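You operate a simulated robot arm through the tools that you are given. There is no shell and no other tool.

You run a simulated robot arm. Do the job below in one go: nothing can be reset, and whatever is moved stays where it is left.

TASK
Pin the green corner of the pale pine frame, with the white knob at its wood.
Fine: turn that corner under the arm; one flush pin; swing the arm clear again; leave the other frame.

The check looks at the end state, three seconds after you hand in, the way a careful person would. Anything else that was tipped, shoved, dropped, spilled or broken makes it a failure.

THE ROBOT
A 7-joint arm with a two-finger parallel gripper, fixed in place. Base frame: the origin is on the floor under the middle of its stand, x ahead of it, y to its left, z up. Readings come in mm, rad, newtons and seconds.
It reaches about 1247 mm from its shoulder. Its first joint turns from -2.304 to 2.304 rad. Payload 3.91 kg.
Tool frame: the origin (TCP) lies between the finger pads and is the grasp point; the fingertips stand 30 mm ahead of it; z points along the fingers, y is the line along which they close. Largest opening 110 mm; finger width 20, thickness 10; the body of the gripper, 48 by 112 mm, starts 55 mm behind the TCP.
Orientation is told as [roll, pitch, yaw] about the base's x, y, z axes, in that order, counted from this pose: with the fingers straight down and closing along the base's y, the tool's x points along the base's -x, its y along +y and its z along -z.

THE INTERFACE
- The arm moves only by the tool jog_arm. Its argument "motion" is one flat list of numbers, 7 for each row, row after row: the turn, a rotation vector about the tool's x, y, z in rad, then the shift along the tool's x, y, z in mm, then the opening, from 0 (shut) to 1 (fully open). In form: [rx, ry, rz, dx, dy, dz, claw, rx, ry, rz, dx, dy, dz, claw, ...]. A call has 1 to 20 rows; each row shifts and turns the commanded pose from where the row before left it, along the tool's axes as they then stand. A row lasts 0.2 s, in which the tool goes at most 50 mm and 0.15 rad; a call with a longer step from one row to the next is refused whole, and so is a gripper value outside its range. A pose out of reach is approached as far as the arm can. The call stops where the force on the tool passes 40 N (or 10 N more than at its start, if that is more) or the arm is blocked; 0.2 s more then pass. The fingers move at their own pace (about 108 mm/s each) and stop on an object; they squeeze with about 30 N. The grip force told is the motor's: it shows also when the fingers shut on nothing. Time passes only in rows, and 0.2 s behind the last, so rows that do not move let the fingers close. It gives the time, the measured TCP pose, the force on the tool (base axes), the opening and the grip force at its end, in the units of the frame above (readings bear some noise), with the torque about the TCP (base axes, N m) and any sound that the robot's microphone picked up.
- Cameras (640 x 400 px; columns grow to the right, rows downward): "scene" is fixed at [221.8, 648.5, 1748.1]; the picture's right is [0.71, -0.71, 0.02], its down [-0.71, -0.71, -0.01] and it looks along [0.02, -0.01, -1.00] (base axes); focal length 300 px, centre (320, 200). "wrist" rides on the gripper at [72, 17, -103] in the tool frame; the picture's right is [-0.23, 0.97, 0.00], its down [-0.76, -0.18, -0.62] and it looks along [-0.61, -0.14, 0.78] (tool axes); focal length 222 px, centre (320, 200).
- capture(camera): a new picture of that camera. The clock stands still meanwhile.
- point_at(camera, pixels): for up to 12 pixels [column, row] of the newest picture of that camera ("zoom" is the newest enlarged one), the place [x, y, z] in the base frame of the surface seen there, good to about 2 mm, but the place of the scene camera against the robot may be out by one fixed shift of up to 18 mm in any direction. The clock stands still meanwhile.
- enlarge(camera, box): a new picture of the part [left, top, right, bottom] of that camera's present view, enlarged. The clock stands still meanwhile.
- finish_job(): hands the job in; it is judged then, once.

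Open the gripper and draw the arm clear of the work before you hand the job in, unless the task says otherwise.

The tools are called as name(argument=value, ...) on one line, values as JSON. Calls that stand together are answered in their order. jog_arm: Moves the arm, as the interface text tells. Its arguments: {"type":"object","properties":{"motion":{"type":"array","items":{"type":"number"}}},"required":["motion"]} The other tools are called the same way: capture (camera) takes a picture; point_at (camera, pixels) gives the place of the surface under pixels of a picture; enlarge (camera, box) takes an enlarged picture of a part of a camera's view; finish_job () hands the job in.

At the start:

```text
clock: 0.0
ee_pos: [282.7, 536.7, 1402.1]
orientation: [0.0, 0.0, 0.0]
contact_force: [-0.4, 0.4, -0.1]
wrist_torque: [0.0, 0.0, 0.0]
opening: 109.8
grip_force: 0.0
```

scene: 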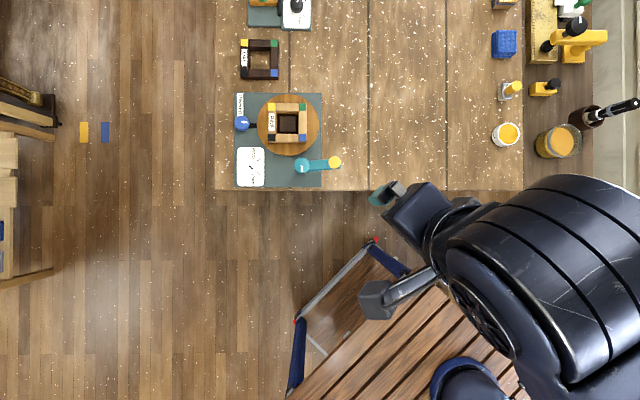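
wrist: 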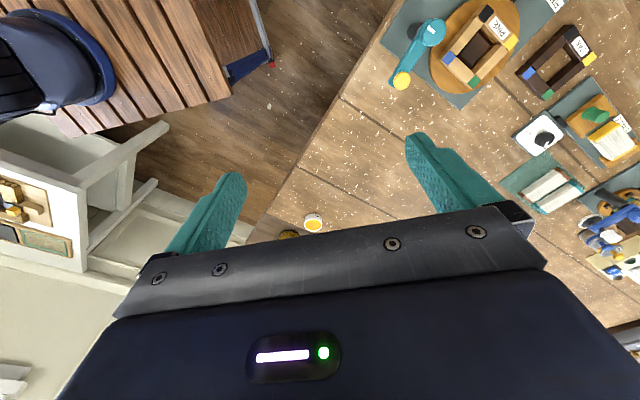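

I start by looking closely at the work area around the pale frame (scene about (287,123)) and the other stations.

enlarge(camera="scene", box=[220, 80, 360, 195])

enlarge(camera="wrist", box=[380, 0, 640, 200])

```text
3.48 times, centred on (290, 138) of scene
```

zoom: 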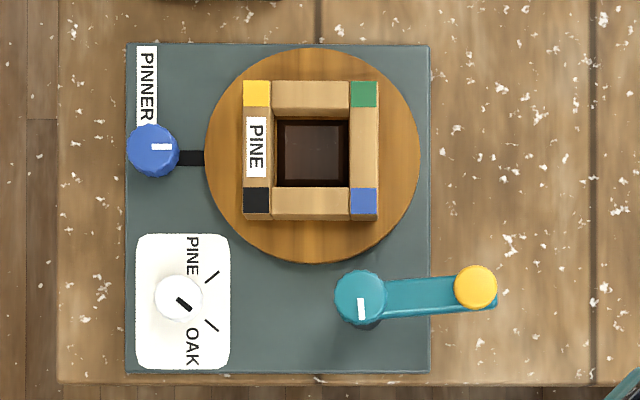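

```text
2.00 times, centred on (510, 100) of wrist
```

zoom: 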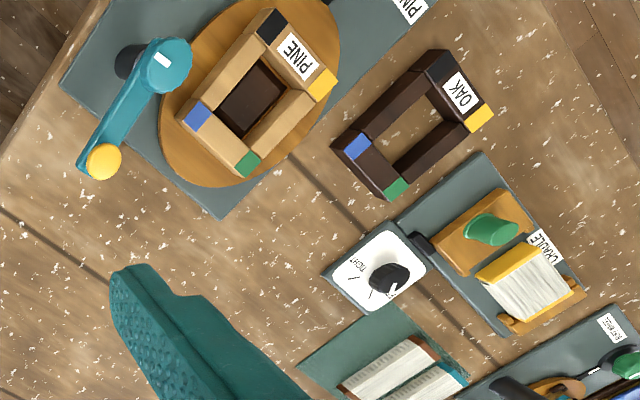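

The zoom shows the pinner: turntable with the pine frame, blue knob linked by a black bar, white PINE/OAK dial, teal arm with yellow knob. I measure the key places.

enlarge(camera="scene", box=[220, 80, 360, 195])

point_at(camera="zoom", pixels=[[152, 150], [190, 157], [178, 297], [220, 250], [360, 295], [475, 287], [420, 297], [364, 94], [364, 200], [256, 94], [256, 200], [310, 150]])

point_at(camera="scene", pixels=[[257, 123], [320, 123], [288, 95], [288, 154], [238, 95], [320, 187], [345, 120], [216, 180]])

```text
3.48 times, centred on (290, 138) of scene
```

zoom: 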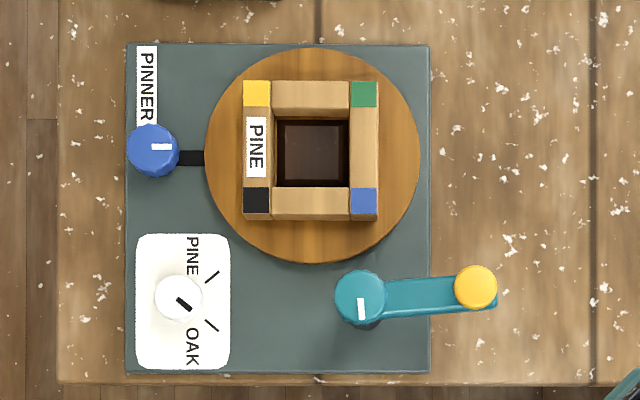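

```text
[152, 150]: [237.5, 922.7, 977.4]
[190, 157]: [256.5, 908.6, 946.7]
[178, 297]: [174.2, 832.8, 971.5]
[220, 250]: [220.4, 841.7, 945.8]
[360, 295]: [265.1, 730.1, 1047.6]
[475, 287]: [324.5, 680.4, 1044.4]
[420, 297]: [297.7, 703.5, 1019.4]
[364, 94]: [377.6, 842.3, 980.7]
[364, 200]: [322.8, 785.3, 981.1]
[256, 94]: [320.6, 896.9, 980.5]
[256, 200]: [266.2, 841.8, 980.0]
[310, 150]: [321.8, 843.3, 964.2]
```

```text
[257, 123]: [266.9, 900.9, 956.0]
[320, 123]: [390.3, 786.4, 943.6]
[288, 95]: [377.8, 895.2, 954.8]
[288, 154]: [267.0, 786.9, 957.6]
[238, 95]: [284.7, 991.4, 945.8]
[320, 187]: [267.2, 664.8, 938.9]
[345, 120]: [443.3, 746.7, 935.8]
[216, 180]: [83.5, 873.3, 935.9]
```

The dial pointer aims at the OAK tick (zoom 212,326) and must go to PINE (212,277). I move the wrist camera to where it can look at the pinner from closer, staying high.

jog_arm(motion=[0, 0, 0, 22, 30, 15, 1, 0, 0, 0, 22, 30, 15, 1, 0, 0, 0, 22, 30, 15, 1, 0, 0, 0, 22, 30, 15, 1, 0, 0, 0, 22, 30, 15, 1, 0, 0, 0, 22, 30, 15, 1, 0, 0, 0, 22, 30, 15, 1, 0, 0, 0, 22, 30, 15, 1])

capture(camera="wrist")

capture(camera="scene")

```text
clock: 1.8
ee_pos: [107.9, 777.4, 1283.7]
orientation: [0.001, 0.001, -0.001]
contact_force: [0.4, -0.8, 0.5]
wrist_torque: [0.06, 0.08, 0.01]
opening: 109.8
grip_force: 0.1
```

```text
taken
```

wrist: 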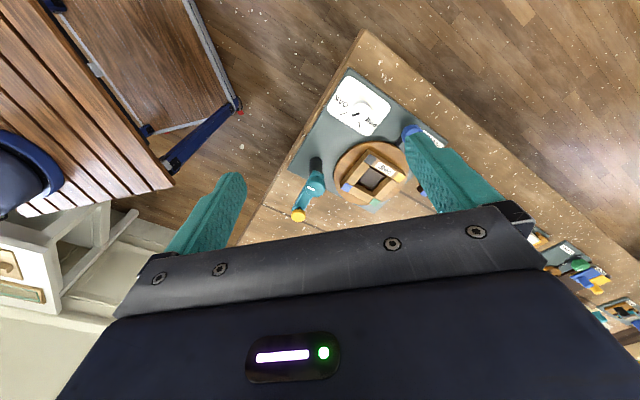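

```text
taken
```

scene: 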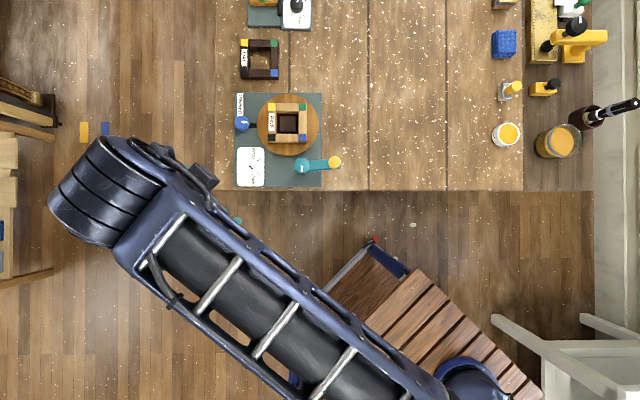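

The wrist view shows the pinner at about (360,160). I enlarge it and read accurate places from the wrist camera.

enlarge(camera="wrist", box=[280, 60, 460, 230])

```text
2.35 times, centred on (370, 145) of wrist
```

zoom: 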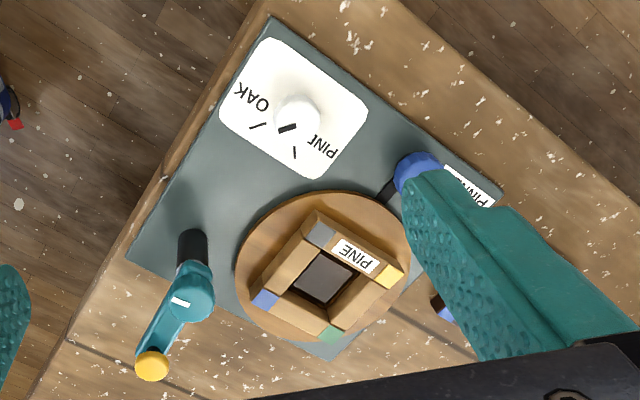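

I go closer, TCP to about (230,840,1130), still above everything.

jog_arm(motion=[0, 0, 0, -24.4, 12.6, 30.8, 1, 0, 0, 0, -24.4, 12.6, 30.8, 1, 0, 0, 0, -24.4, 12.6, 30.8, 1, 0, 0, 0, -24.4, 12.6, 30.8, 1, 0, 0, 0, -24.4, 12.6, 30.8, 1])

capture(camera="wrist")

```text
clock: 3.0
ee_pos: [227.5, 842.3, 1128.8]
orientation: [0.002, 0.0, 0.002]
contact_force: [0.1, 0.7, 1.0]
wrist_torque: [0.02, -0.07, 0.0]
opening: 110.0
grip_force: 0.0
```

```text
taken
```

wrist: 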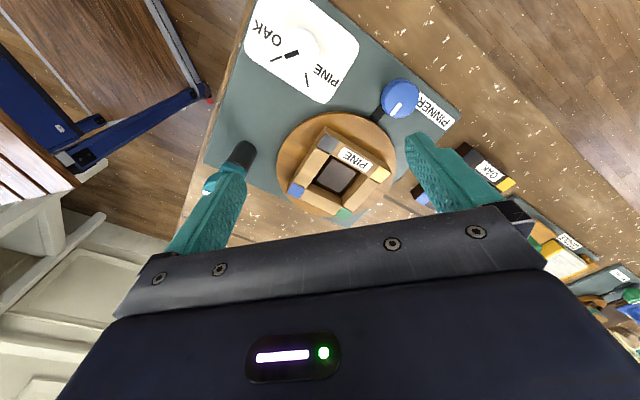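

Good view. I enlarge it and measure places with the wrist camera, to compare with the scene camera.

enlarge(camera="wrist", box=[230, 0, 470, 225])

point_at(camera="wrist", pixels=[[303, 40], [292, 54], [285, 55], [306, 80], [277, 58], [400, 97], [380, 120], [337, 177], [382, 173], [343, 213], [295, 190], [328, 140]])

```text
1.78 times, centred on (350, 112) of wrist
```

zoom: 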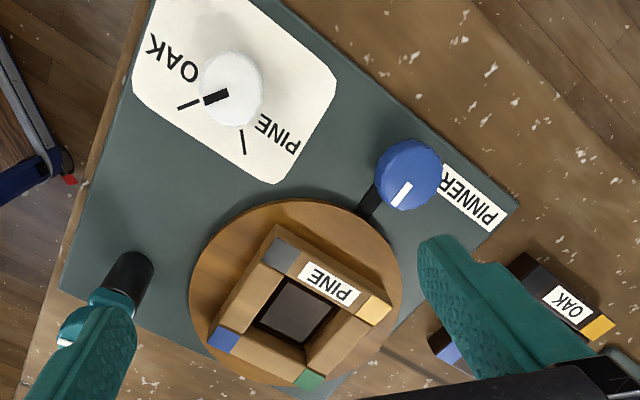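

```text
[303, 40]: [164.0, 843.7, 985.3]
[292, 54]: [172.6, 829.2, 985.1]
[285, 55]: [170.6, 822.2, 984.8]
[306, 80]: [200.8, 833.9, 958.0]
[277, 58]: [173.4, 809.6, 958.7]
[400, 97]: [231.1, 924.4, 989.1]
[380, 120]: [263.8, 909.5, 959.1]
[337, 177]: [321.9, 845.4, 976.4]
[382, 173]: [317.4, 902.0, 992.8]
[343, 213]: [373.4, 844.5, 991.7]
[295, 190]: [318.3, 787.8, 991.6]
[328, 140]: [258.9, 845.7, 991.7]
```

Wrist readings show the scene camera is off by about (-4,+2,+12). I now move sideways to inspect the teal arm and its yellow knob from the wrist camera.

jog_arm(motion=[0, 0, 0, 10, -40, -15, 1, 0, 0, 0, 10, -40, -15, 1, 0, 0, 0, 10, -40, 0, 1])

capture(camera="wrist")

enlarge(camera="wrist", box=[230, 70, 430, 220])

```text
clock: 3.8
ee_pos: [198.5, 721.1, 1158.0]
orientation: [-0.001, 0.0, 0.0]
contact_force: [1.2, 0.6, -1.5]
wrist_torque: [-0.01, -0.01, -0.01]
opening: 110.2
grip_force: 0.0
```

```text
taken
```

wrist: 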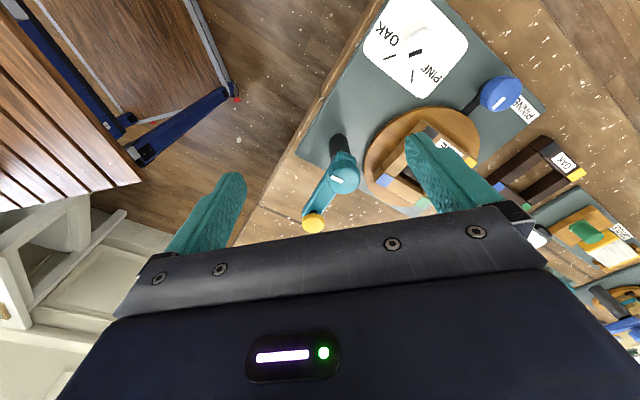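

```text
2.67 times, centred on (330, 145) of wrist
```

zoom: 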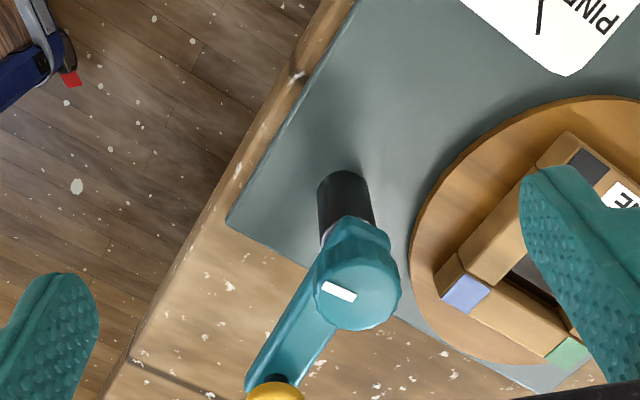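

I read the places of the hub, arm and yellow knob from this wrist view.

point_at(camera="zoom", pixels=[[360, 285], [338, 291], [345, 200], [345, 240], [295, 345], [275, 393], [275, 372], [270, 384], [345, 180], [360, 320], [460, 290], [390, 300]])

point_at(camera="wrist", pixels=[[313, 223], [313, 216], [307, 223], [320, 223], [320, 200], [343, 170]])

```text
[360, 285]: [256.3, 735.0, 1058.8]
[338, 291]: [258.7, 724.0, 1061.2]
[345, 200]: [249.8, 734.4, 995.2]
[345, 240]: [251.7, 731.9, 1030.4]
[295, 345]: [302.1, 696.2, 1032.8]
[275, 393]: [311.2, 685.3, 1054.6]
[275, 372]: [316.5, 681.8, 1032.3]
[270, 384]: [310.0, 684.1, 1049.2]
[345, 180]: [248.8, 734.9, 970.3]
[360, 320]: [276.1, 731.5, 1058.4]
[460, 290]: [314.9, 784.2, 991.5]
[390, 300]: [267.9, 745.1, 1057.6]
```

```text
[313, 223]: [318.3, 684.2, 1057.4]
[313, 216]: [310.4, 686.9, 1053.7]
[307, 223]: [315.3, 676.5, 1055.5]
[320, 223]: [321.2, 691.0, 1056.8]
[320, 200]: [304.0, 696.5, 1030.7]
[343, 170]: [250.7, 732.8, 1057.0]
```

The hub is at about (261,732), the arm top at z≈1032, the yellow knob at (319,684,1057). I tilt the wrist about 30° to look at the arm from its side and see what is under the knob.

jog_arm(motion=[0, -0.13, 0, 0, 0, 0, 1, 0, -0.13, 0, 0, 0, 0, 1, 0, -0.13, 0, 0, 0, 0, 1, 0, -0.13, 0, 0, 0, 0, 1, 0, 0, 0, 25, 6, 20, 1, 0, 0, 0, 25, 6, 20, 1])

capture(camera="wrist")

enlarge(camera="wrist", box=[220, 70, 440, 230])

```text
clock: 5.2
ee_pos: [174.7, 733.4, 1099.4]
orientation: [0.001, -0.52, 0.0]
contact_force: [1.6, -0.8, 0.1]
wrist_torque: [0.04, 0.03, 0.0]
opening: 110.0
grip_force: 0.0
```

```text
taken
```

wrist: 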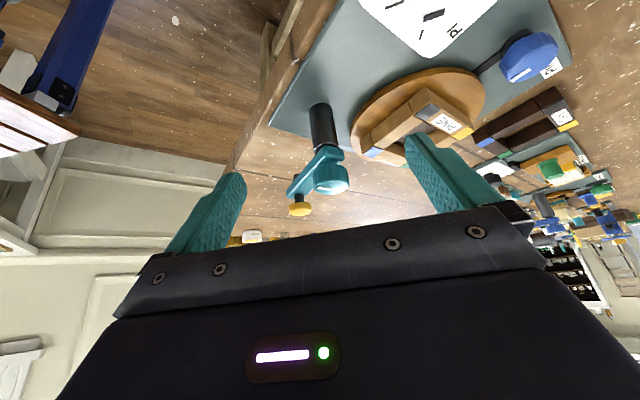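

```text
2.50 times, centred on (330, 150) of wrist
```

zoom: 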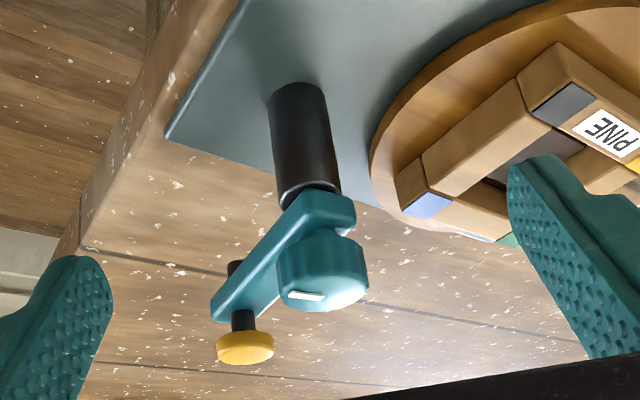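

The side view shows the arm on a black post with a plunger under the yellow cap (zoom 245,348), and a teal hub knob. Blue's corner now sits where the arm would swing to. First the dial: I level the tool and go over the white knob.

jog_arm(motion=[0, 0, 0, -25, 0, -43, 1, 0, 0.13, 0, 0, 0, 0, 1, 0, 0.13, 0, 0, 0, 0, 1, 0, 0.13, 0, 0, 0, 0, 1, 0, 0.13, 0, 0, 0, 0, 1, 0, 0, 0, 2, 34, 23, 1, 0, 0, 0, 2, 34, 23, 1, 0, 0, 0, 1, 34, 23, 1])

capture(camera="wrist")

enlarge(camera="wrist", box=[230, 60, 430, 220])

```text
clock: 7.0
ee_pos: [170.6, 836.3, 1080.5]
orientation: [0.004, 0.001, 0.0]
contact_force: [-0.5, -0.1, 0.7]
wrist_torque: [0.03, 0.03, -0.03]
opening: 110.2
grip_force: 0.0
```

```text
taken
```

wrist: 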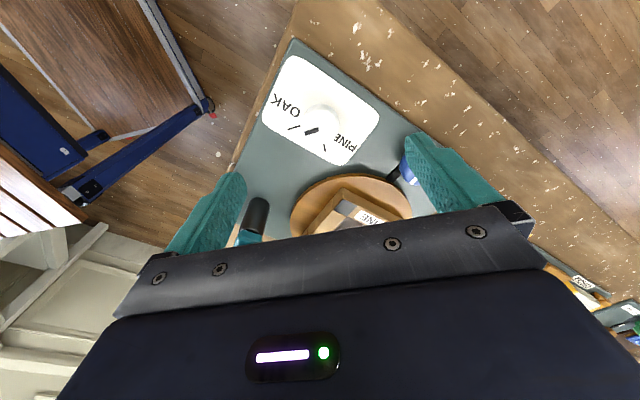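

```text
2.50 times, centred on (330, 140) of wrist
```

zoom: 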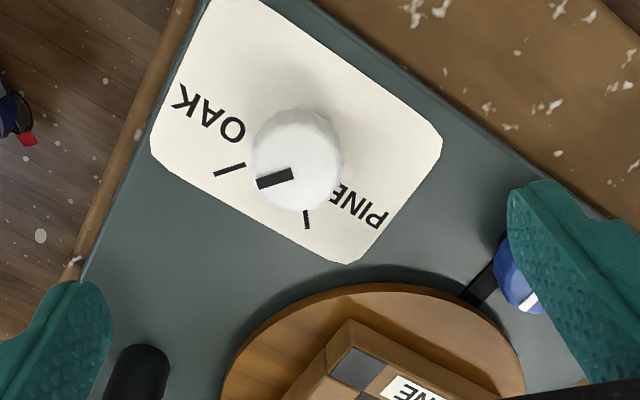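

The dial pointer mark is at zoom (275,178), toward OAK. I measure the knob's rim and the ticks.

point_at(camera="zoom", pixels=[[258, 160], [338, 170], [300, 205], [290, 128], [260, 183], [290, 171], [216, 175], [243, 164], [306, 213], [308, 227], [330, 140], [262, 140]])

```text
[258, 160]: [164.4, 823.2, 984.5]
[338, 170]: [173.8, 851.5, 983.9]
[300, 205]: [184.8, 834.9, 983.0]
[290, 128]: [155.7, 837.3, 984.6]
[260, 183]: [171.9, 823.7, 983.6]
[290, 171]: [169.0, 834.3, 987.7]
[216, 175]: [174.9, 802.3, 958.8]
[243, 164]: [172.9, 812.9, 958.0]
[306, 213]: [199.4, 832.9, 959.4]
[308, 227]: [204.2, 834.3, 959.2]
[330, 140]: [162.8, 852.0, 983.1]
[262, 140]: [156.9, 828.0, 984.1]
```

Knob centre is about (170,837), top z 985, plate z 958.5. I descend straight over it and close the fingers on it.

jog_arm(motion=[0, 0, 0, 0.6, 0.7, 30, 1, 0, 0, 0, 0, 0, 30, 1, 0, 0, 0, 0, 0, 25, 1, 0, 0, 0, 0, 0, 0, 0, 0, 0, 0, 0, 0, 0, 0, 0, 0, 0, 0, 0, 0, 0])

capture(camera="wrist")

```text
clock: 8.4
ee_pos: [170.2, 836.6, 993.7]
orientation: [-0.001, 0.001, 0.0]
contact_force: [0.1, -7.2, -3.0]
wrist_torque: [-0.08, -0.06, 0.0]
opening: 33.6
grip_force: 45.0
```

```text
taken
```

wrist: 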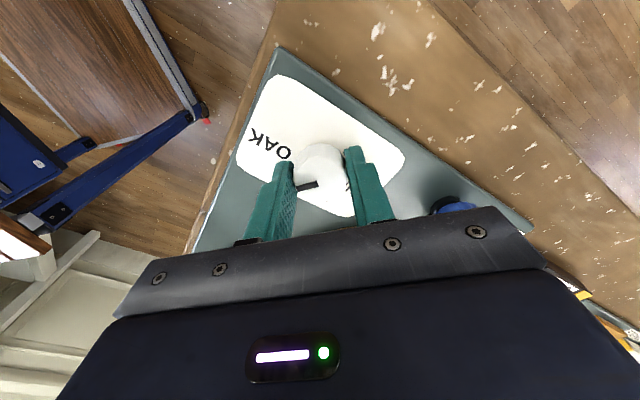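

Gripped at 33.6 mm. I turn it counter-clockwise (seen from above) by about 0.7 rad first and watch the torque.

jog_arm(motion=[0, 0, -0.12, 0, -0.5, 0, 0, 0, 0, -0.12, 0, 0, 0, 0, 0, 0, -0.12, 0, 0, 0, 0, 0, 0, -0.12, 0, 0, 0, 0, 0, 0, -0.12, 0, 0, 0, 0, 0, 0, -0.12, 0, 0, 0, 0])

enlarge(camera="wrist", box=[230, 80, 430, 240])

```text
clock: 9.8
ee_pos: [170.5, 835.5, 994.3]
orientation: [0.0, 0.0, 0.722]
contact_force: [10.2, 16.5, -6.6]
wrist_torque: [0.01, 0.35, 0.02]
opening: 33.7
grip_force: 45.4
```

```text
2.50 times, centred on (330, 160) of wrist
```

zoom: 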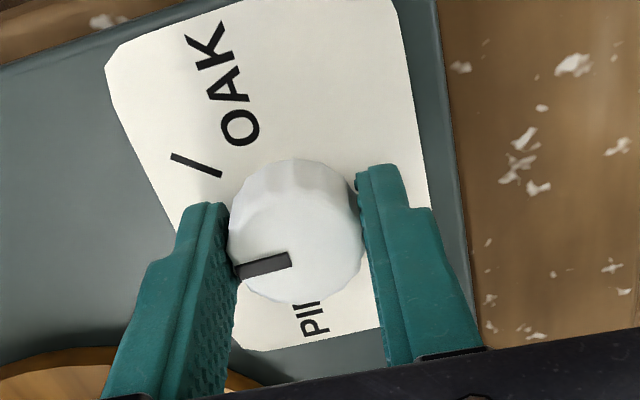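

The knob turns with the fingers (pointer fixed relative to them). I continue with a slight centring shift to about 1.4 rad total.

jog_arm(motion=[0, 0, -0.11, -0.7, 0.2, 0, 0, 0, 0, -0.11, 0, 0, 0, 0, 0, 0, -0.11, 0, 0, 0, 0, 0, 0, -0.11, 0, 0, 0, 0, 0, 0, -0.11, 0, 0, 0, 0, 0, 0, -0.11, 0, 0, 0, 0])

enlarge(camera="wrist", box=[230, 80, 430, 240])

```text
clock: 11.2
ee_pos: [172.8, 835.4, 993.6]
orientation: [-0.001, 0.0, 1.382]
contact_force: [15.4, -3.1, -4.6]
wrist_torque: [-0.84, 0.22, -0.02]
opening: 33.4
grip_force: 45.2
```

```text
2.50 times, centred on (330, 160) of wrist
```

zoom: 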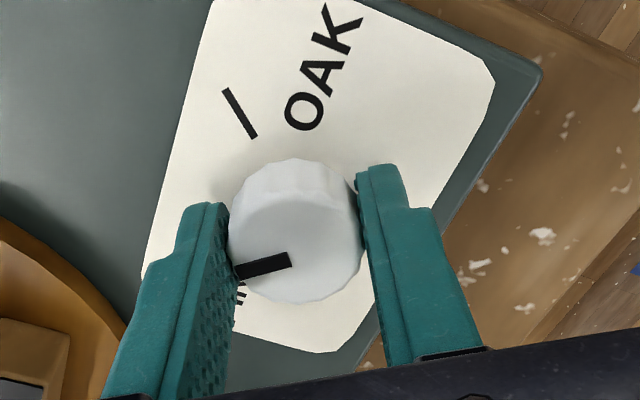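

Turned by 1.38 rad; the PINE tick is hidden by the left finger, so I open, rise, and check the pointer.

jog_arm(motion=[0, 0, 0, 0, 0, 0, 1, 0, 0, 0, 0, 0, 0, 1, 0, 0, 0, 0, 0, -30, 1, 0, 0, 0, 0, 0, -40, 1, 0, 0, 0, 0, 0, -20, 1])

enlarge(camera="wrist", box=[230, 60, 430, 220])

enlarge(camera="scene", box=[220, 80, 360, 195])

```text
clock: 12.4
ee_pos: [170.7, 837.2, 1084.2]
orientation: [0.0, -0.002, 1.381]
contact_force: [0.7, -0.1, -0.6]
wrist_torque: [-0.07, 0.0, -0.02]
opening: 109.9
grip_force: 0.1
```

```text
2.50 times, centred on (330, 140) of wrist
```

zoom: 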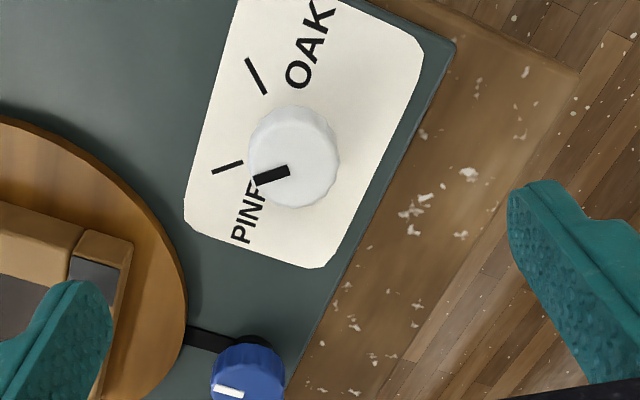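

```text
3.48 times, centred on (290, 138) of scene
```

zoom: 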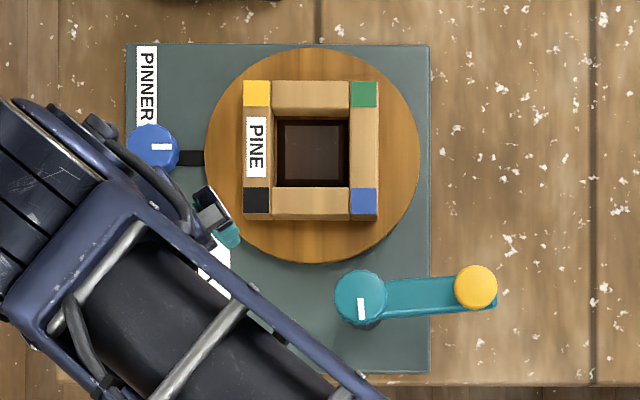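

The pointer now aims at the PINE tick (pointer zoom (272,176), tick (228,167)). I zoom in further to check the alignment.

enlarge(camera="wrist", box=[270, 85, 350, 150])

capture(camera="wrist")

```text
6.15 times, centred on (310, 118) of wrist
```

zoom: 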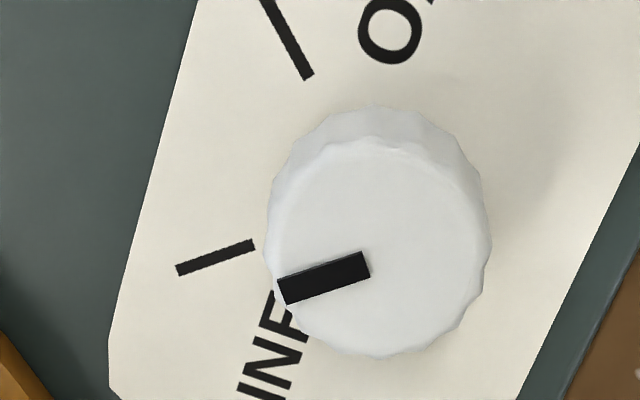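

```text
taken
```

wrist: 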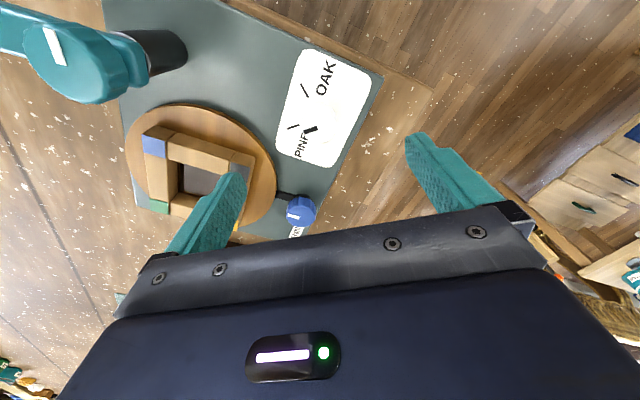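

Pointer and PINE tick are parallel within a degree, so the dial is set. Next I turn the tool back to yaw 0 and go over the blue knob at about (233,925).

jog_arm(motion=[0, 0, 0.1381, 0, 0, 0, 1, 0, 0, 0.1381, 0, 0, 0, 1, 0, 0, 0.1381, 0, 0, 0, 1, 0, 0, 0.1381, 0, 0, 0, 1, 0, 0, 0.1381, 0, 0, 0, 1, 0, 0, 0.1381, 0, 0, 0, 1, 0, 0, 0.1381, 0, 0, 0, 1, 0, 0, 0.1381, 0, 0, 0, 1, 0, 0, 0.1381, 0, 0, 0, 1, 0, 0, 0.1381, 0, 0, 0, 1, 0, 0, 0, -21, 29, 0, 1, 0, 0, 0, -21, 29, 0, 1, 0, 0, 0, -21, 30, 0, 1])

capture(camera="wrist")

enlarge(camera="wrist", box=[230, 60, 430, 220])

```text
clock: 15.2
ee_pos: [233.5, 923.6, 1085.7]
orientation: [0.001, -0.001, 0.0]
contact_force: [0.6, -0.7, 2.4]
wrist_torque: [0.05, -0.03, -0.01]
opening: 110.2
grip_force: 0.0
```

```text
taken
```

wrist: 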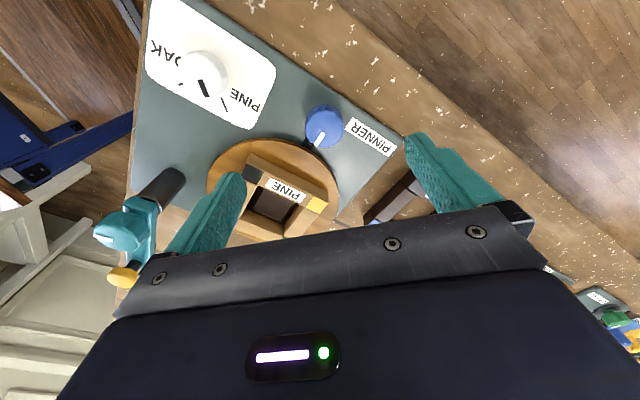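

```text
2.50 times, centred on (330, 140) of wrist
```

zoom: 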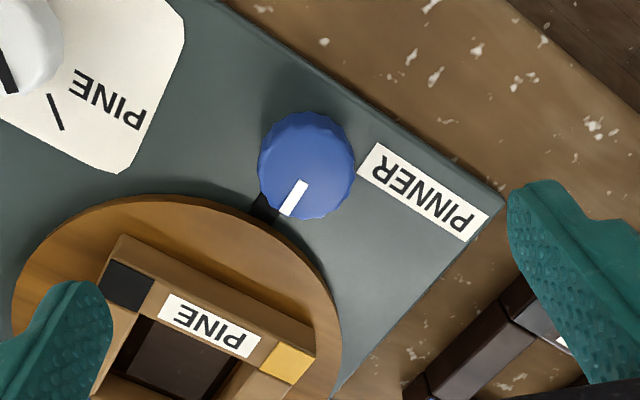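

The blue knob is at zoom (305,165). I measure its rim, the turntable surface, and its surroundings.

point_at(camera="zoom", pixels=[[264, 165], [350, 172], [308, 214], [300, 130], [290, 200], [297, 190], [255, 207], [275, 225], [230, 215], [310, 270], [415, 390], [505, 320]])

```text
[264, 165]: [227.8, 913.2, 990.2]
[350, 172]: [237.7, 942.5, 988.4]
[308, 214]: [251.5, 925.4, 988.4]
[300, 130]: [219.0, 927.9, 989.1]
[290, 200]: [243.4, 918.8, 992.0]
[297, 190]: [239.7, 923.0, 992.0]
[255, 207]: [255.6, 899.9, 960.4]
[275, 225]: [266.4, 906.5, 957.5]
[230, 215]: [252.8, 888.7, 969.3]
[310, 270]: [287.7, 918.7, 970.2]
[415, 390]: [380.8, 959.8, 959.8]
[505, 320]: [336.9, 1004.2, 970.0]
```

Blue knob centre ≈ (234,926), top z≈989; turntable top z≈970. I descend with a half-open gripper, tips staying above the turntable level, and grip it.

jog_arm(motion=[0, 0, 0, -0.5, 2.4, 20, 0.55, 0, 0, 0, 0, 0, 30, 0.55, 0, 0, 0, 0, 0, 30, 0.55, 0, 0, 0, 0, 0, 1, 0, 0, 0, 0, 0, 0, 0, 0, 0, 0, 0, 0, 0, 0, 0])

enlarge(camera="wrist", box=[200, 60, 440, 240])

```text
clock: 16.6
ee_pos: [233.1, 927.5, 1004.5]
orientation: [0.005, 0.0, 0.0]
contact_force: [2.3, 30.1, 5.0]
wrist_torque: [0.82, 0.68, 0.08]
opening: 34.8
grip_force: 45.2
```

```text
2.22 times, centred on (320, 150) of wrist
```

zoom: 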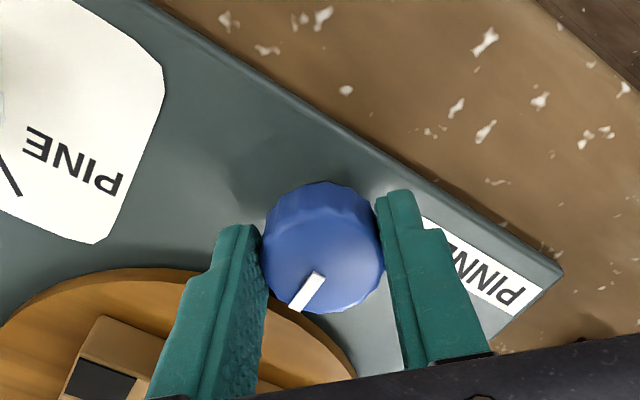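

Gripped at 34.8 mm with a +30 N side force, so the knob is about 1.5 mm further in y; I shift to relieve it and test a small clockwise turn.

jog_arm(motion=[0, 0, 0, 0, 1.5, 0, 0, 0, 0, 0.1, 0, 0, 0, 0, 0, 0, 0.1, 0, 0, 0, 0, 0, 0, 0.1, 0, 0, 0, 0])

enlarge(camera="wrist", box=[200, 60, 440, 240])

enlarge(camera="scene", box=[220, 80, 360, 195])

```text
clock: 17.6
ee_pos: [233.2, 927.9, 1003.1]
orientation: [0.0, -0.001, -0.3]
contact_force: [2.5, 15.8, 13.8]
wrist_torque: [-0.18, -0.6, 0.06]
opening: 34.8
grip_force: 45.1
```

```text
2.22 times, centred on (320, 150) of wrist
```

zoom: 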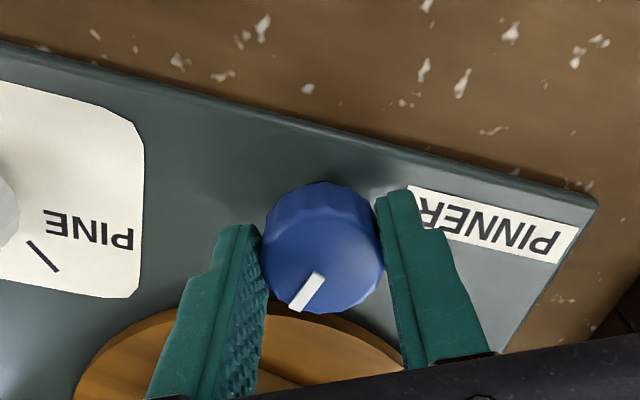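

```text
3.48 times, centred on (290, 138) of scene
```

zoom: 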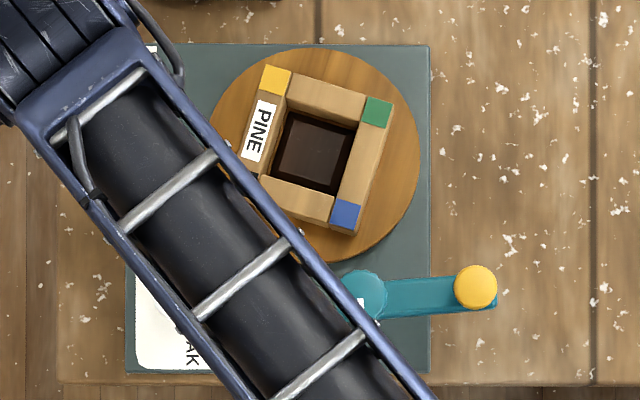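

The turntable turned the same way by the same angle (about 17° for 0.3 rad), ratio 1:1. I continue clockwise toward 90° total, in two steps.

jog_arm(motion=[0, 0, 0.11, 0.2, 0.6, 0, 0, 0, 0, 0.11, 0, 0, 0, 0, 0, 0, 0.11, 0, 0, 0, 0, 0, 0, 0.11, 0, 0, 0, 0, 0, 0, 0.11, 0, 0, 0, 0])

```text
clock: 18.6
ee_pos: [233.1, 928.8, 1003.8]
orientation: [0.006, 0.003, -0.698]
contact_force: [-0.8, 7.7, -1.9]
wrist_torque: [-0.38, -0.27, 0.03]
opening: 34.7
grip_force: 45.2
stopped in row 4: the force on the tool passed its limit at 42 N (the readings are from after the stop); the commanded pose is now the measured one
```

The call stopped on a brief 42 N force at yaw −0.70. I check what touched before going on.

capture(camera="wrist")

enlarge(camera="scene", box=[220, 80, 360, 195])

```text
taken
```

wrist: 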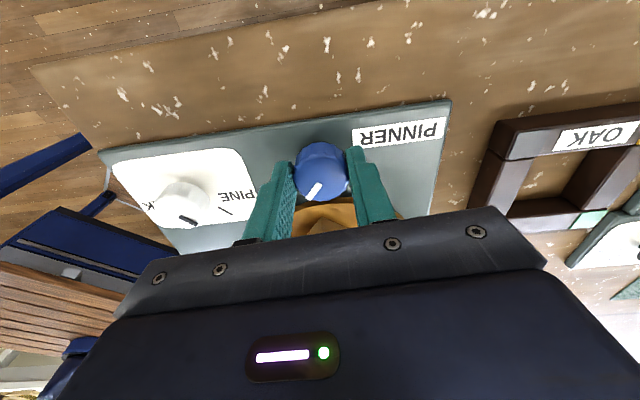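

```text
3.48 times, centred on (290, 138) of scene
```

zoom: 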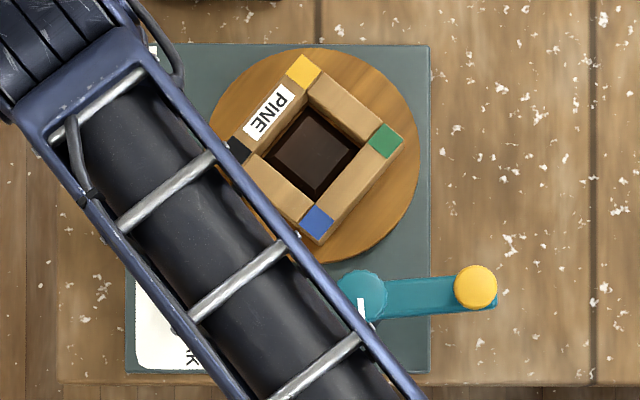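

No contact is visible; the load was likely a side load on the off-centre grip, now relieved. The turntable stands at about 40°; I continue more gently.

jog_arm(motion=[0, 0, 0.08, 0, 0, 0, 0, 0, 0, 0.08, 0, 0, 0, 0, 0, 0, 0.08, 0, 0, 0, 0, 0, 0, 0.08, 0, 0, 0, 0])

```text
clock: 19.6
ee_pos: [234.9, 929.7, 1003.7]
orientation: [0.002, 0.003, -1.019]
contact_force: [9.6, 28.3, -0.9]
wrist_torque: [0.08, -0.4, 0.06]
opening: 34.7
grip_force: 45.2
```

The knob pulls the tool toward +x,+y, so I shift about 2 mm that way and keep turning.

jog_arm(motion=[0, 0, 0.0, 0.6, 2.2, 0, 0, 0, 0, 0.08, 0, 0, 0, 0, 0, 0, 0.08, 0, 0, 0, 0, 0, 0, 0.08, 0, 0, 0, 0])

enlarge(camera="scene", box=[220, 80, 360, 195])

```text
clock: 20.6
ee_pos: [235.4, 930.7, 1003.4]
orientation: [0.001, 0.001, -1.258]
contact_force: [0.5, -1.9, 1.0]
wrist_torque: [-1.34, -0.39, 0.01]
opening: 34.7
grip_force: 45.0
```

```text
3.48 times, centred on (290, 138) of scene
```

zoom: 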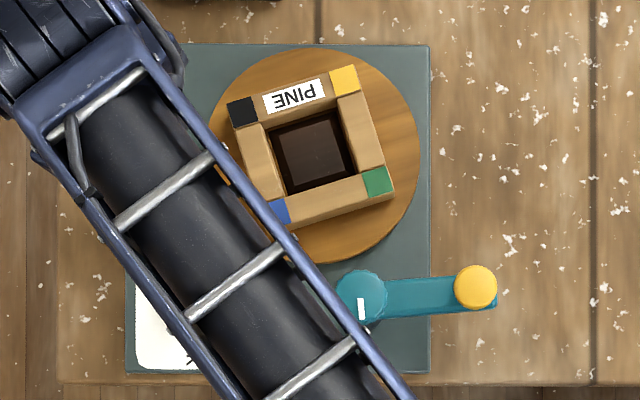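

Frame is at about 73°. I turn the remaining ~0.30 rad and look again.

jog_arm(motion=[0, 0, 0.075, 0, 0, 0, 0, 0, 0, 0.075, 0, 0, 0, 0, 0, 0, 0.075, 0, 0, 0, 0, 0, 0, 0.075, 0, 0, 0, 0, 0, 0, 0, 0, 0, 0, 0])

enlarge(camera="scene", box=[220, 80, 360, 195])

```text
clock: 21.8
ee_pos: [237.0, 930.4, 1002.5]
orientation: [0.002, 0.004, -1.558]
contact_force: [11.0, -1.1, -2.9]
wrist_torque: [-0.08, -0.41, 0.01]
opening: 34.4
grip_force: 45.3
```

```text
3.48 times, centred on (290, 138) of scene
```

zoom: 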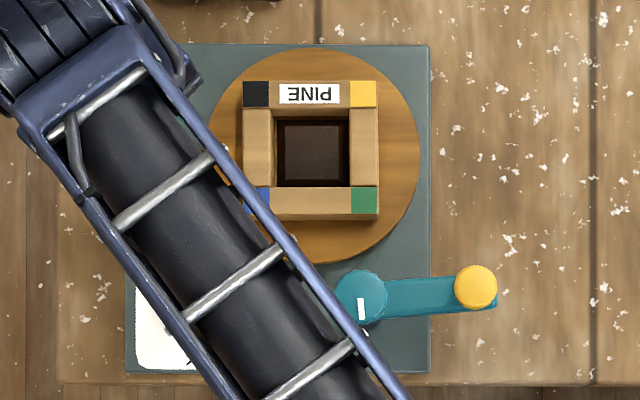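

The frame is square again with green at the lower right (364,200), exactly where blue was. I open slightly, rise, and view everything without the arm in the way.

jog_arm(motion=[0, 0, 0, 0, 0, 0, 0.5, 0, 0, 0, 0, 0, 0, 0.5, 0, 0, 0, 0, 0, -30, 0.5, 0, 0, 0, 0, 0, -40, 0.5, 0, 0, 0, 0, 0, -50, 0.5, 0, 0, 0, 0, 0, -30, 0.5])

capture(camera="wrist")

enlarge(camera="scene", box=[220, 80, 360, 195])

```text
clock: 23.2
ee_pos: [237.7, 913.3, 1149.9]
orientation: [-0.001, 0.002, -1.559]
contact_force: [-0.2, -0.6, -0.9]
wrist_torque: [-0.03, -0.02, 0.0]
opening: 55.1
grip_force: 0.0
out of reach, approached as far as the arm can: row 5, 6
```

```text
taken
```

wrist: 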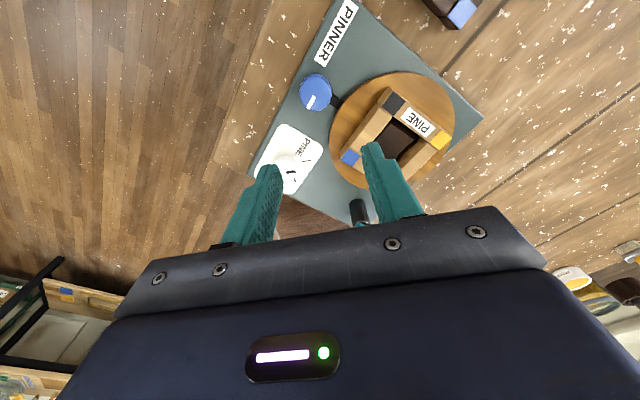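

```text
3.48 times, centred on (290, 138) of scene
```

zoom: 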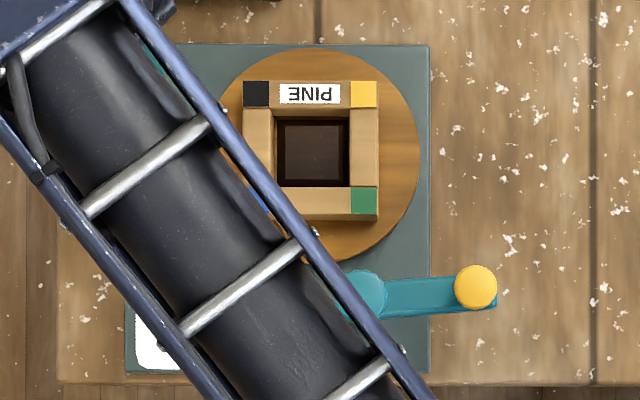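

Frame and other items are as intended. I now go over the teal hub knob at (261,732), staying high, and turn to yaw about −0.85 so there is room to swing counter-clockwise.

jog_arm(motion=[0, 0, 0, -38, 4.4, 0, 0.7, 0, 0, 0, -38, 4.4, 0, 0.7, 0, 0, 0, -38, 4.4, 0, 0.7, 0, 0, 0, -38, 4.4, 0, 0.7, 0, 0, 0, -38, 4.4, 0, 0.7, 0, 0, -0.142, 0, 0, 0, 0.7, 0, 0, -0.142, 0, 0, 0, 0.7, 0, 0, -0.142, 0, 0, 0, 0.7, 0, 0, -0.142, 0, 0, 0, 0.7, 0, 0, -0.142, 0, 0, 0, 0.7])

capture(camera="wrist")

capture(camera="scene")

```text
clock: 25.4
ee_pos: [262.9, 723.0, 1150.9]
orientation: [0.005, 0.001, -0.845]
contact_force: [-0.1, 0.0, 0.3]
wrist_torque: [-0.01, -0.01, 0.01]
opening: 76.8
grip_force: 0.0
```

```text
taken
```

wrist: 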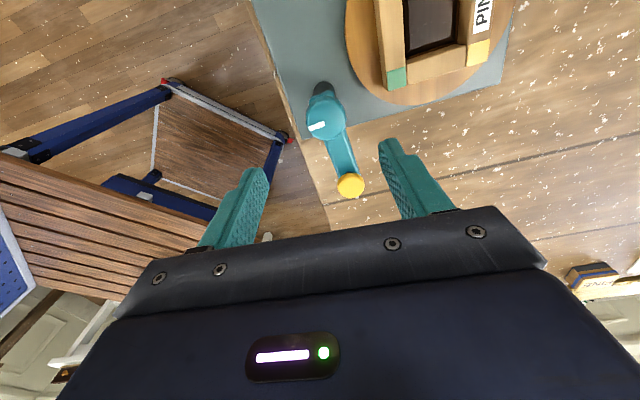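

```text
taken
```

scene: 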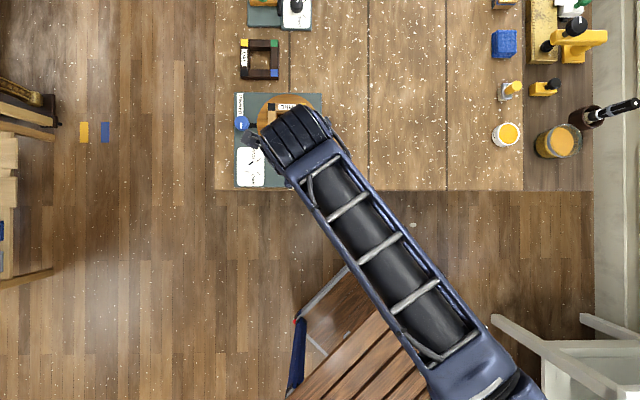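

Hub knob is at wrist (325,116), yellow cap at (350,185), green corner at (397,78). I zoom and measure these.

enlarge(camera="wrist", box=[270, 40, 430, 210])

```text
2.35 times, centred on (350, 125) of wrist
```

zoom: 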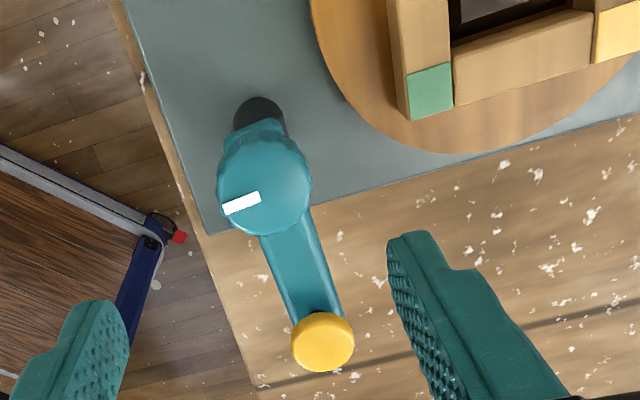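

point_at(camera="zoom", pixels=[[222, 190], [308, 186], [268, 232], [262, 142], [326, 345], [294, 347], [350, 345], [326, 368], [326, 322], [430, 88], [410, 112], [452, 102]])

```text
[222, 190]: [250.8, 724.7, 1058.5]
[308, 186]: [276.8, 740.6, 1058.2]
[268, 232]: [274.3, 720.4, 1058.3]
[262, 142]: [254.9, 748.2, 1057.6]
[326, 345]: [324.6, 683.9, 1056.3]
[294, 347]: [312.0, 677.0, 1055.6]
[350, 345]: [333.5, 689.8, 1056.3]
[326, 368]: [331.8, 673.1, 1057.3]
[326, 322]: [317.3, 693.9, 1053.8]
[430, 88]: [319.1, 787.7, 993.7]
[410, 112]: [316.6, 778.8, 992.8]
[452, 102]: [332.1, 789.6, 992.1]
```

Hub centre ≈ (264,733), cap centre ≈ (323.5,683.5), arm length ≈ 77.4; the green corner (319,788) is 77.6 from the hub at 45°, so a swing of about 84.6° (1.48 rad) puts the plunger right on it. I descend onto the hub knob and grip it.

jog_arm(motion=[0, 0, 0, 6.8, 8.9, 0, 0.55, 0, 0, 0, 0, 0, 35, 0.55, 0, 0, 0, 0, 0, 35, 0.55, 0, 0, 0, 0, 0, 13, 0.55, 0, 0, 0, 0, 0, 0, 0, 0, 0, 0, 0, 0, 0, 0, 0, 0, 0, 0, 0, 0, 0])

capture(camera="wrist")

```text
clock: 27.2
ee_pos: [263.5, 734.2, 1067.8]
orientation: [0.0, 0.0, -0.845]
contact_force: [-3.8, -9.7, 6.0]
wrist_torque: [-0.33, 0.18, -0.02]
opening: 35.0
grip_force: 44.9
stopped in row 7: the force on the tool passed its limit at 41 N (the readings are from after the stop); the commanded pose is now the measured one
```

```text
taken
```

wrist: 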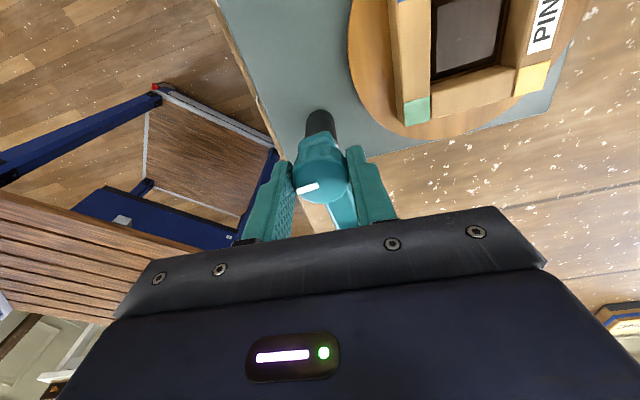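

Gripped at 35.0 mm, load now small. I rotate counter-clockwise gently and watch the forces.

jog_arm(motion=[0, 0, -0.08, 0, 0, 0, 0, 0, 0, -0.08, 0, 0, 0, 0, 0, 0, -0.08, 0, 0, 0, 0, 0, 0, -0.08, 0, 0, 0, 0])

capture(camera="wrist")

```text
clock: 28.2
ee_pos: [261.8, 733.6, 1067.7]
orientation: [0.0, -0.001, -0.525]
contact_force: [-12.4, -31.5, 7.3]
wrist_torque: [-0.88, -0.09, -0.1]
opening: 35.3
grip_force: 44.9
```

```text
taken
```

wrist: 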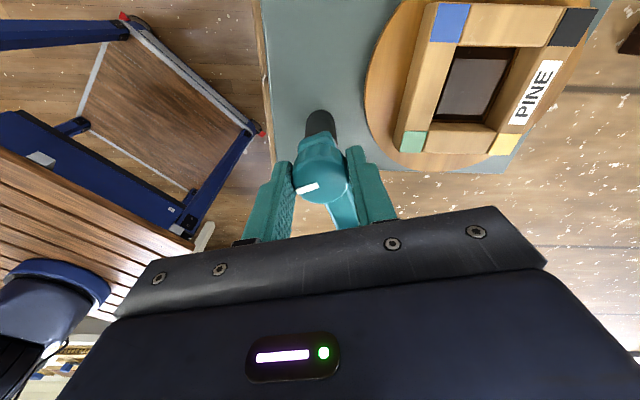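

The arm swings with the knob. I shift about 2 mm toward −y to unload, and continue.

jog_arm(motion=[0, 0, 0, 0, -2.2, 0, 0, 0, 0, -0.08, 0, 0, 0, 0, 0, 0, -0.08, 0, 0, 0, 0, 0, 0, -0.08, 0, 0, 0, 0, 0, 0, -0.08, 0, 0, 0, 0])

```text
clock: 29.4
ee_pos: [263.6, 733.6, 1067.0]
orientation: [0.002, 0.0, -0.206]
contact_force: [-5.6, -4.1, 7.7]
wrist_torque: [0.04, 0.91, -0.03]
opening: 35.1
grip_force: 44.8
```

Forces are low now (yaw −0.21, 0.64 rad swung). I go on another 0.4 rad.

jog_arm(motion=[0, 0, -0.08, 0, 0, 0, 0, 0, 0, -0.08, 0, 0, 0, 0, 0, 0, -0.08, 0, 0, 0, 0, 0, 0, -0.08, 0, 0, 0, 0, 0, 0, -0.08, 0, 0, 0, 0])

capture(camera="wrist")

enlarge(camera="scene", box=[220, 80, 360, 195])

```text
clock: 30.6
ee_pos: [261.5, 732.8, 1067.2]
orientation: [0.0, -0.001, 0.195]
contact_force: [-7.5, -20.6, 16.1]
wrist_torque: [-0.48, 0.0, -0.05]
opening: 35.0
grip_force: 45.2
```

```text
taken
```

wrist: 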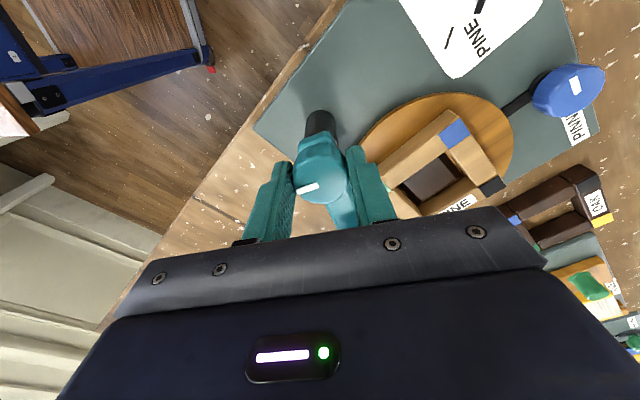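

```text
3.48 times, centred on (290, 138) of scene
```

zoom: 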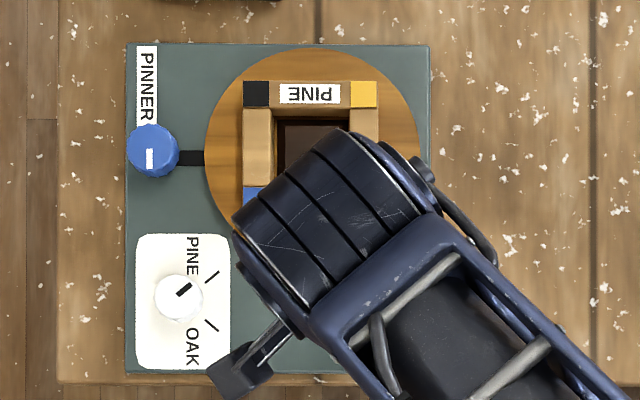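

Dial shows PINE in the scene view (pointer (183,290)). About 0.43 rad remain; I continue in small steps toward the green corner.

jog_arm(motion=[0, 0, -0.07, 0, -1.2, 0, 0, 0, 0, -0.07, 0, 0, 0, 0, 0, 0, -0.07, 0, 0, 0, 0, 0, 0, -0.07, 0, 0, 0, 0])

capture(camera="wrist")

```text
clock: 31.6
ee_pos: [262.6, 731.3, 1068.6]
orientation: [0.002, 0.0, 0.474]
contact_force: [-4.3, -15.2, 7.1]
wrist_torque: [-0.4, 0.52, -0.04]
opening: 35.2
grip_force: 45.1
```

```text
taken
```

wrist: 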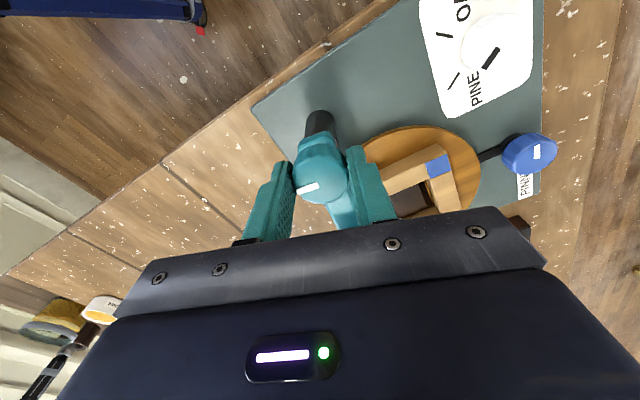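

Swung 1.32 rad; I do the last ~0.155 rad gently.

jog_arm(motion=[0, 0, -0.05, 0, -0.7, 0, 0, 0, 0, -0.05, 0, 0, 0, 0, 0, 0, -0.055, 0, 0, 0, 0])

```text
clock: 32.4
ee_pos: [262.2, 730.3, 1066.4]
orientation: [0.003, 0.0, 0.629]
contact_force: [-7.1, -10.0, 4.3]
wrist_torque: [0.15, -0.3, -0.29]
opening: 35.1
grip_force: 45.3
```

Yaw 0.629, total 1.474 rad; a small torque (−0.29) appears. I release, rise straight up, back off sideways and look.

jog_arm(motion=[0, 0, 0, 0, 0, 0, 0.6, 0, 0, 0, 0, 0, 0, 0.6, 0, 0, 0, 0, 0, -30, 0.6, 0, 0, 0, 0, 0, -40, 0.6, 0, 0, 0, 0, 0, -40, 0.6])

capture(camera="wrist")

enlarge(camera="wrist", box=[230, 50, 450, 230])

```text
clock: 33.6
ee_pos: [261.7, 731.8, 1178.0]
orientation: [0.001, 0.003, 0.628]
contact_force: [0.6, -0.1, -1.0]
wrist_torque: [0.02, -0.03, -0.05]
opening: 66.0
grip_force: 0.1
```

```text
taken
```

wrist: 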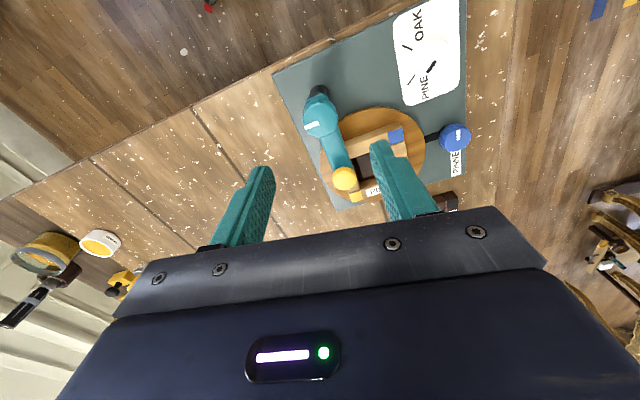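

```text
2.22 times, centred on (340, 140) of wrist
```

zoom: 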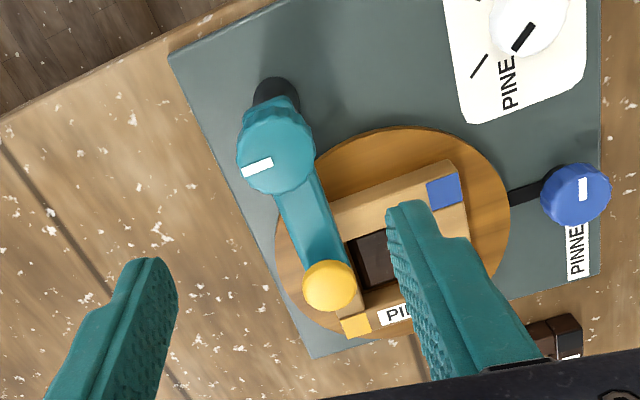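

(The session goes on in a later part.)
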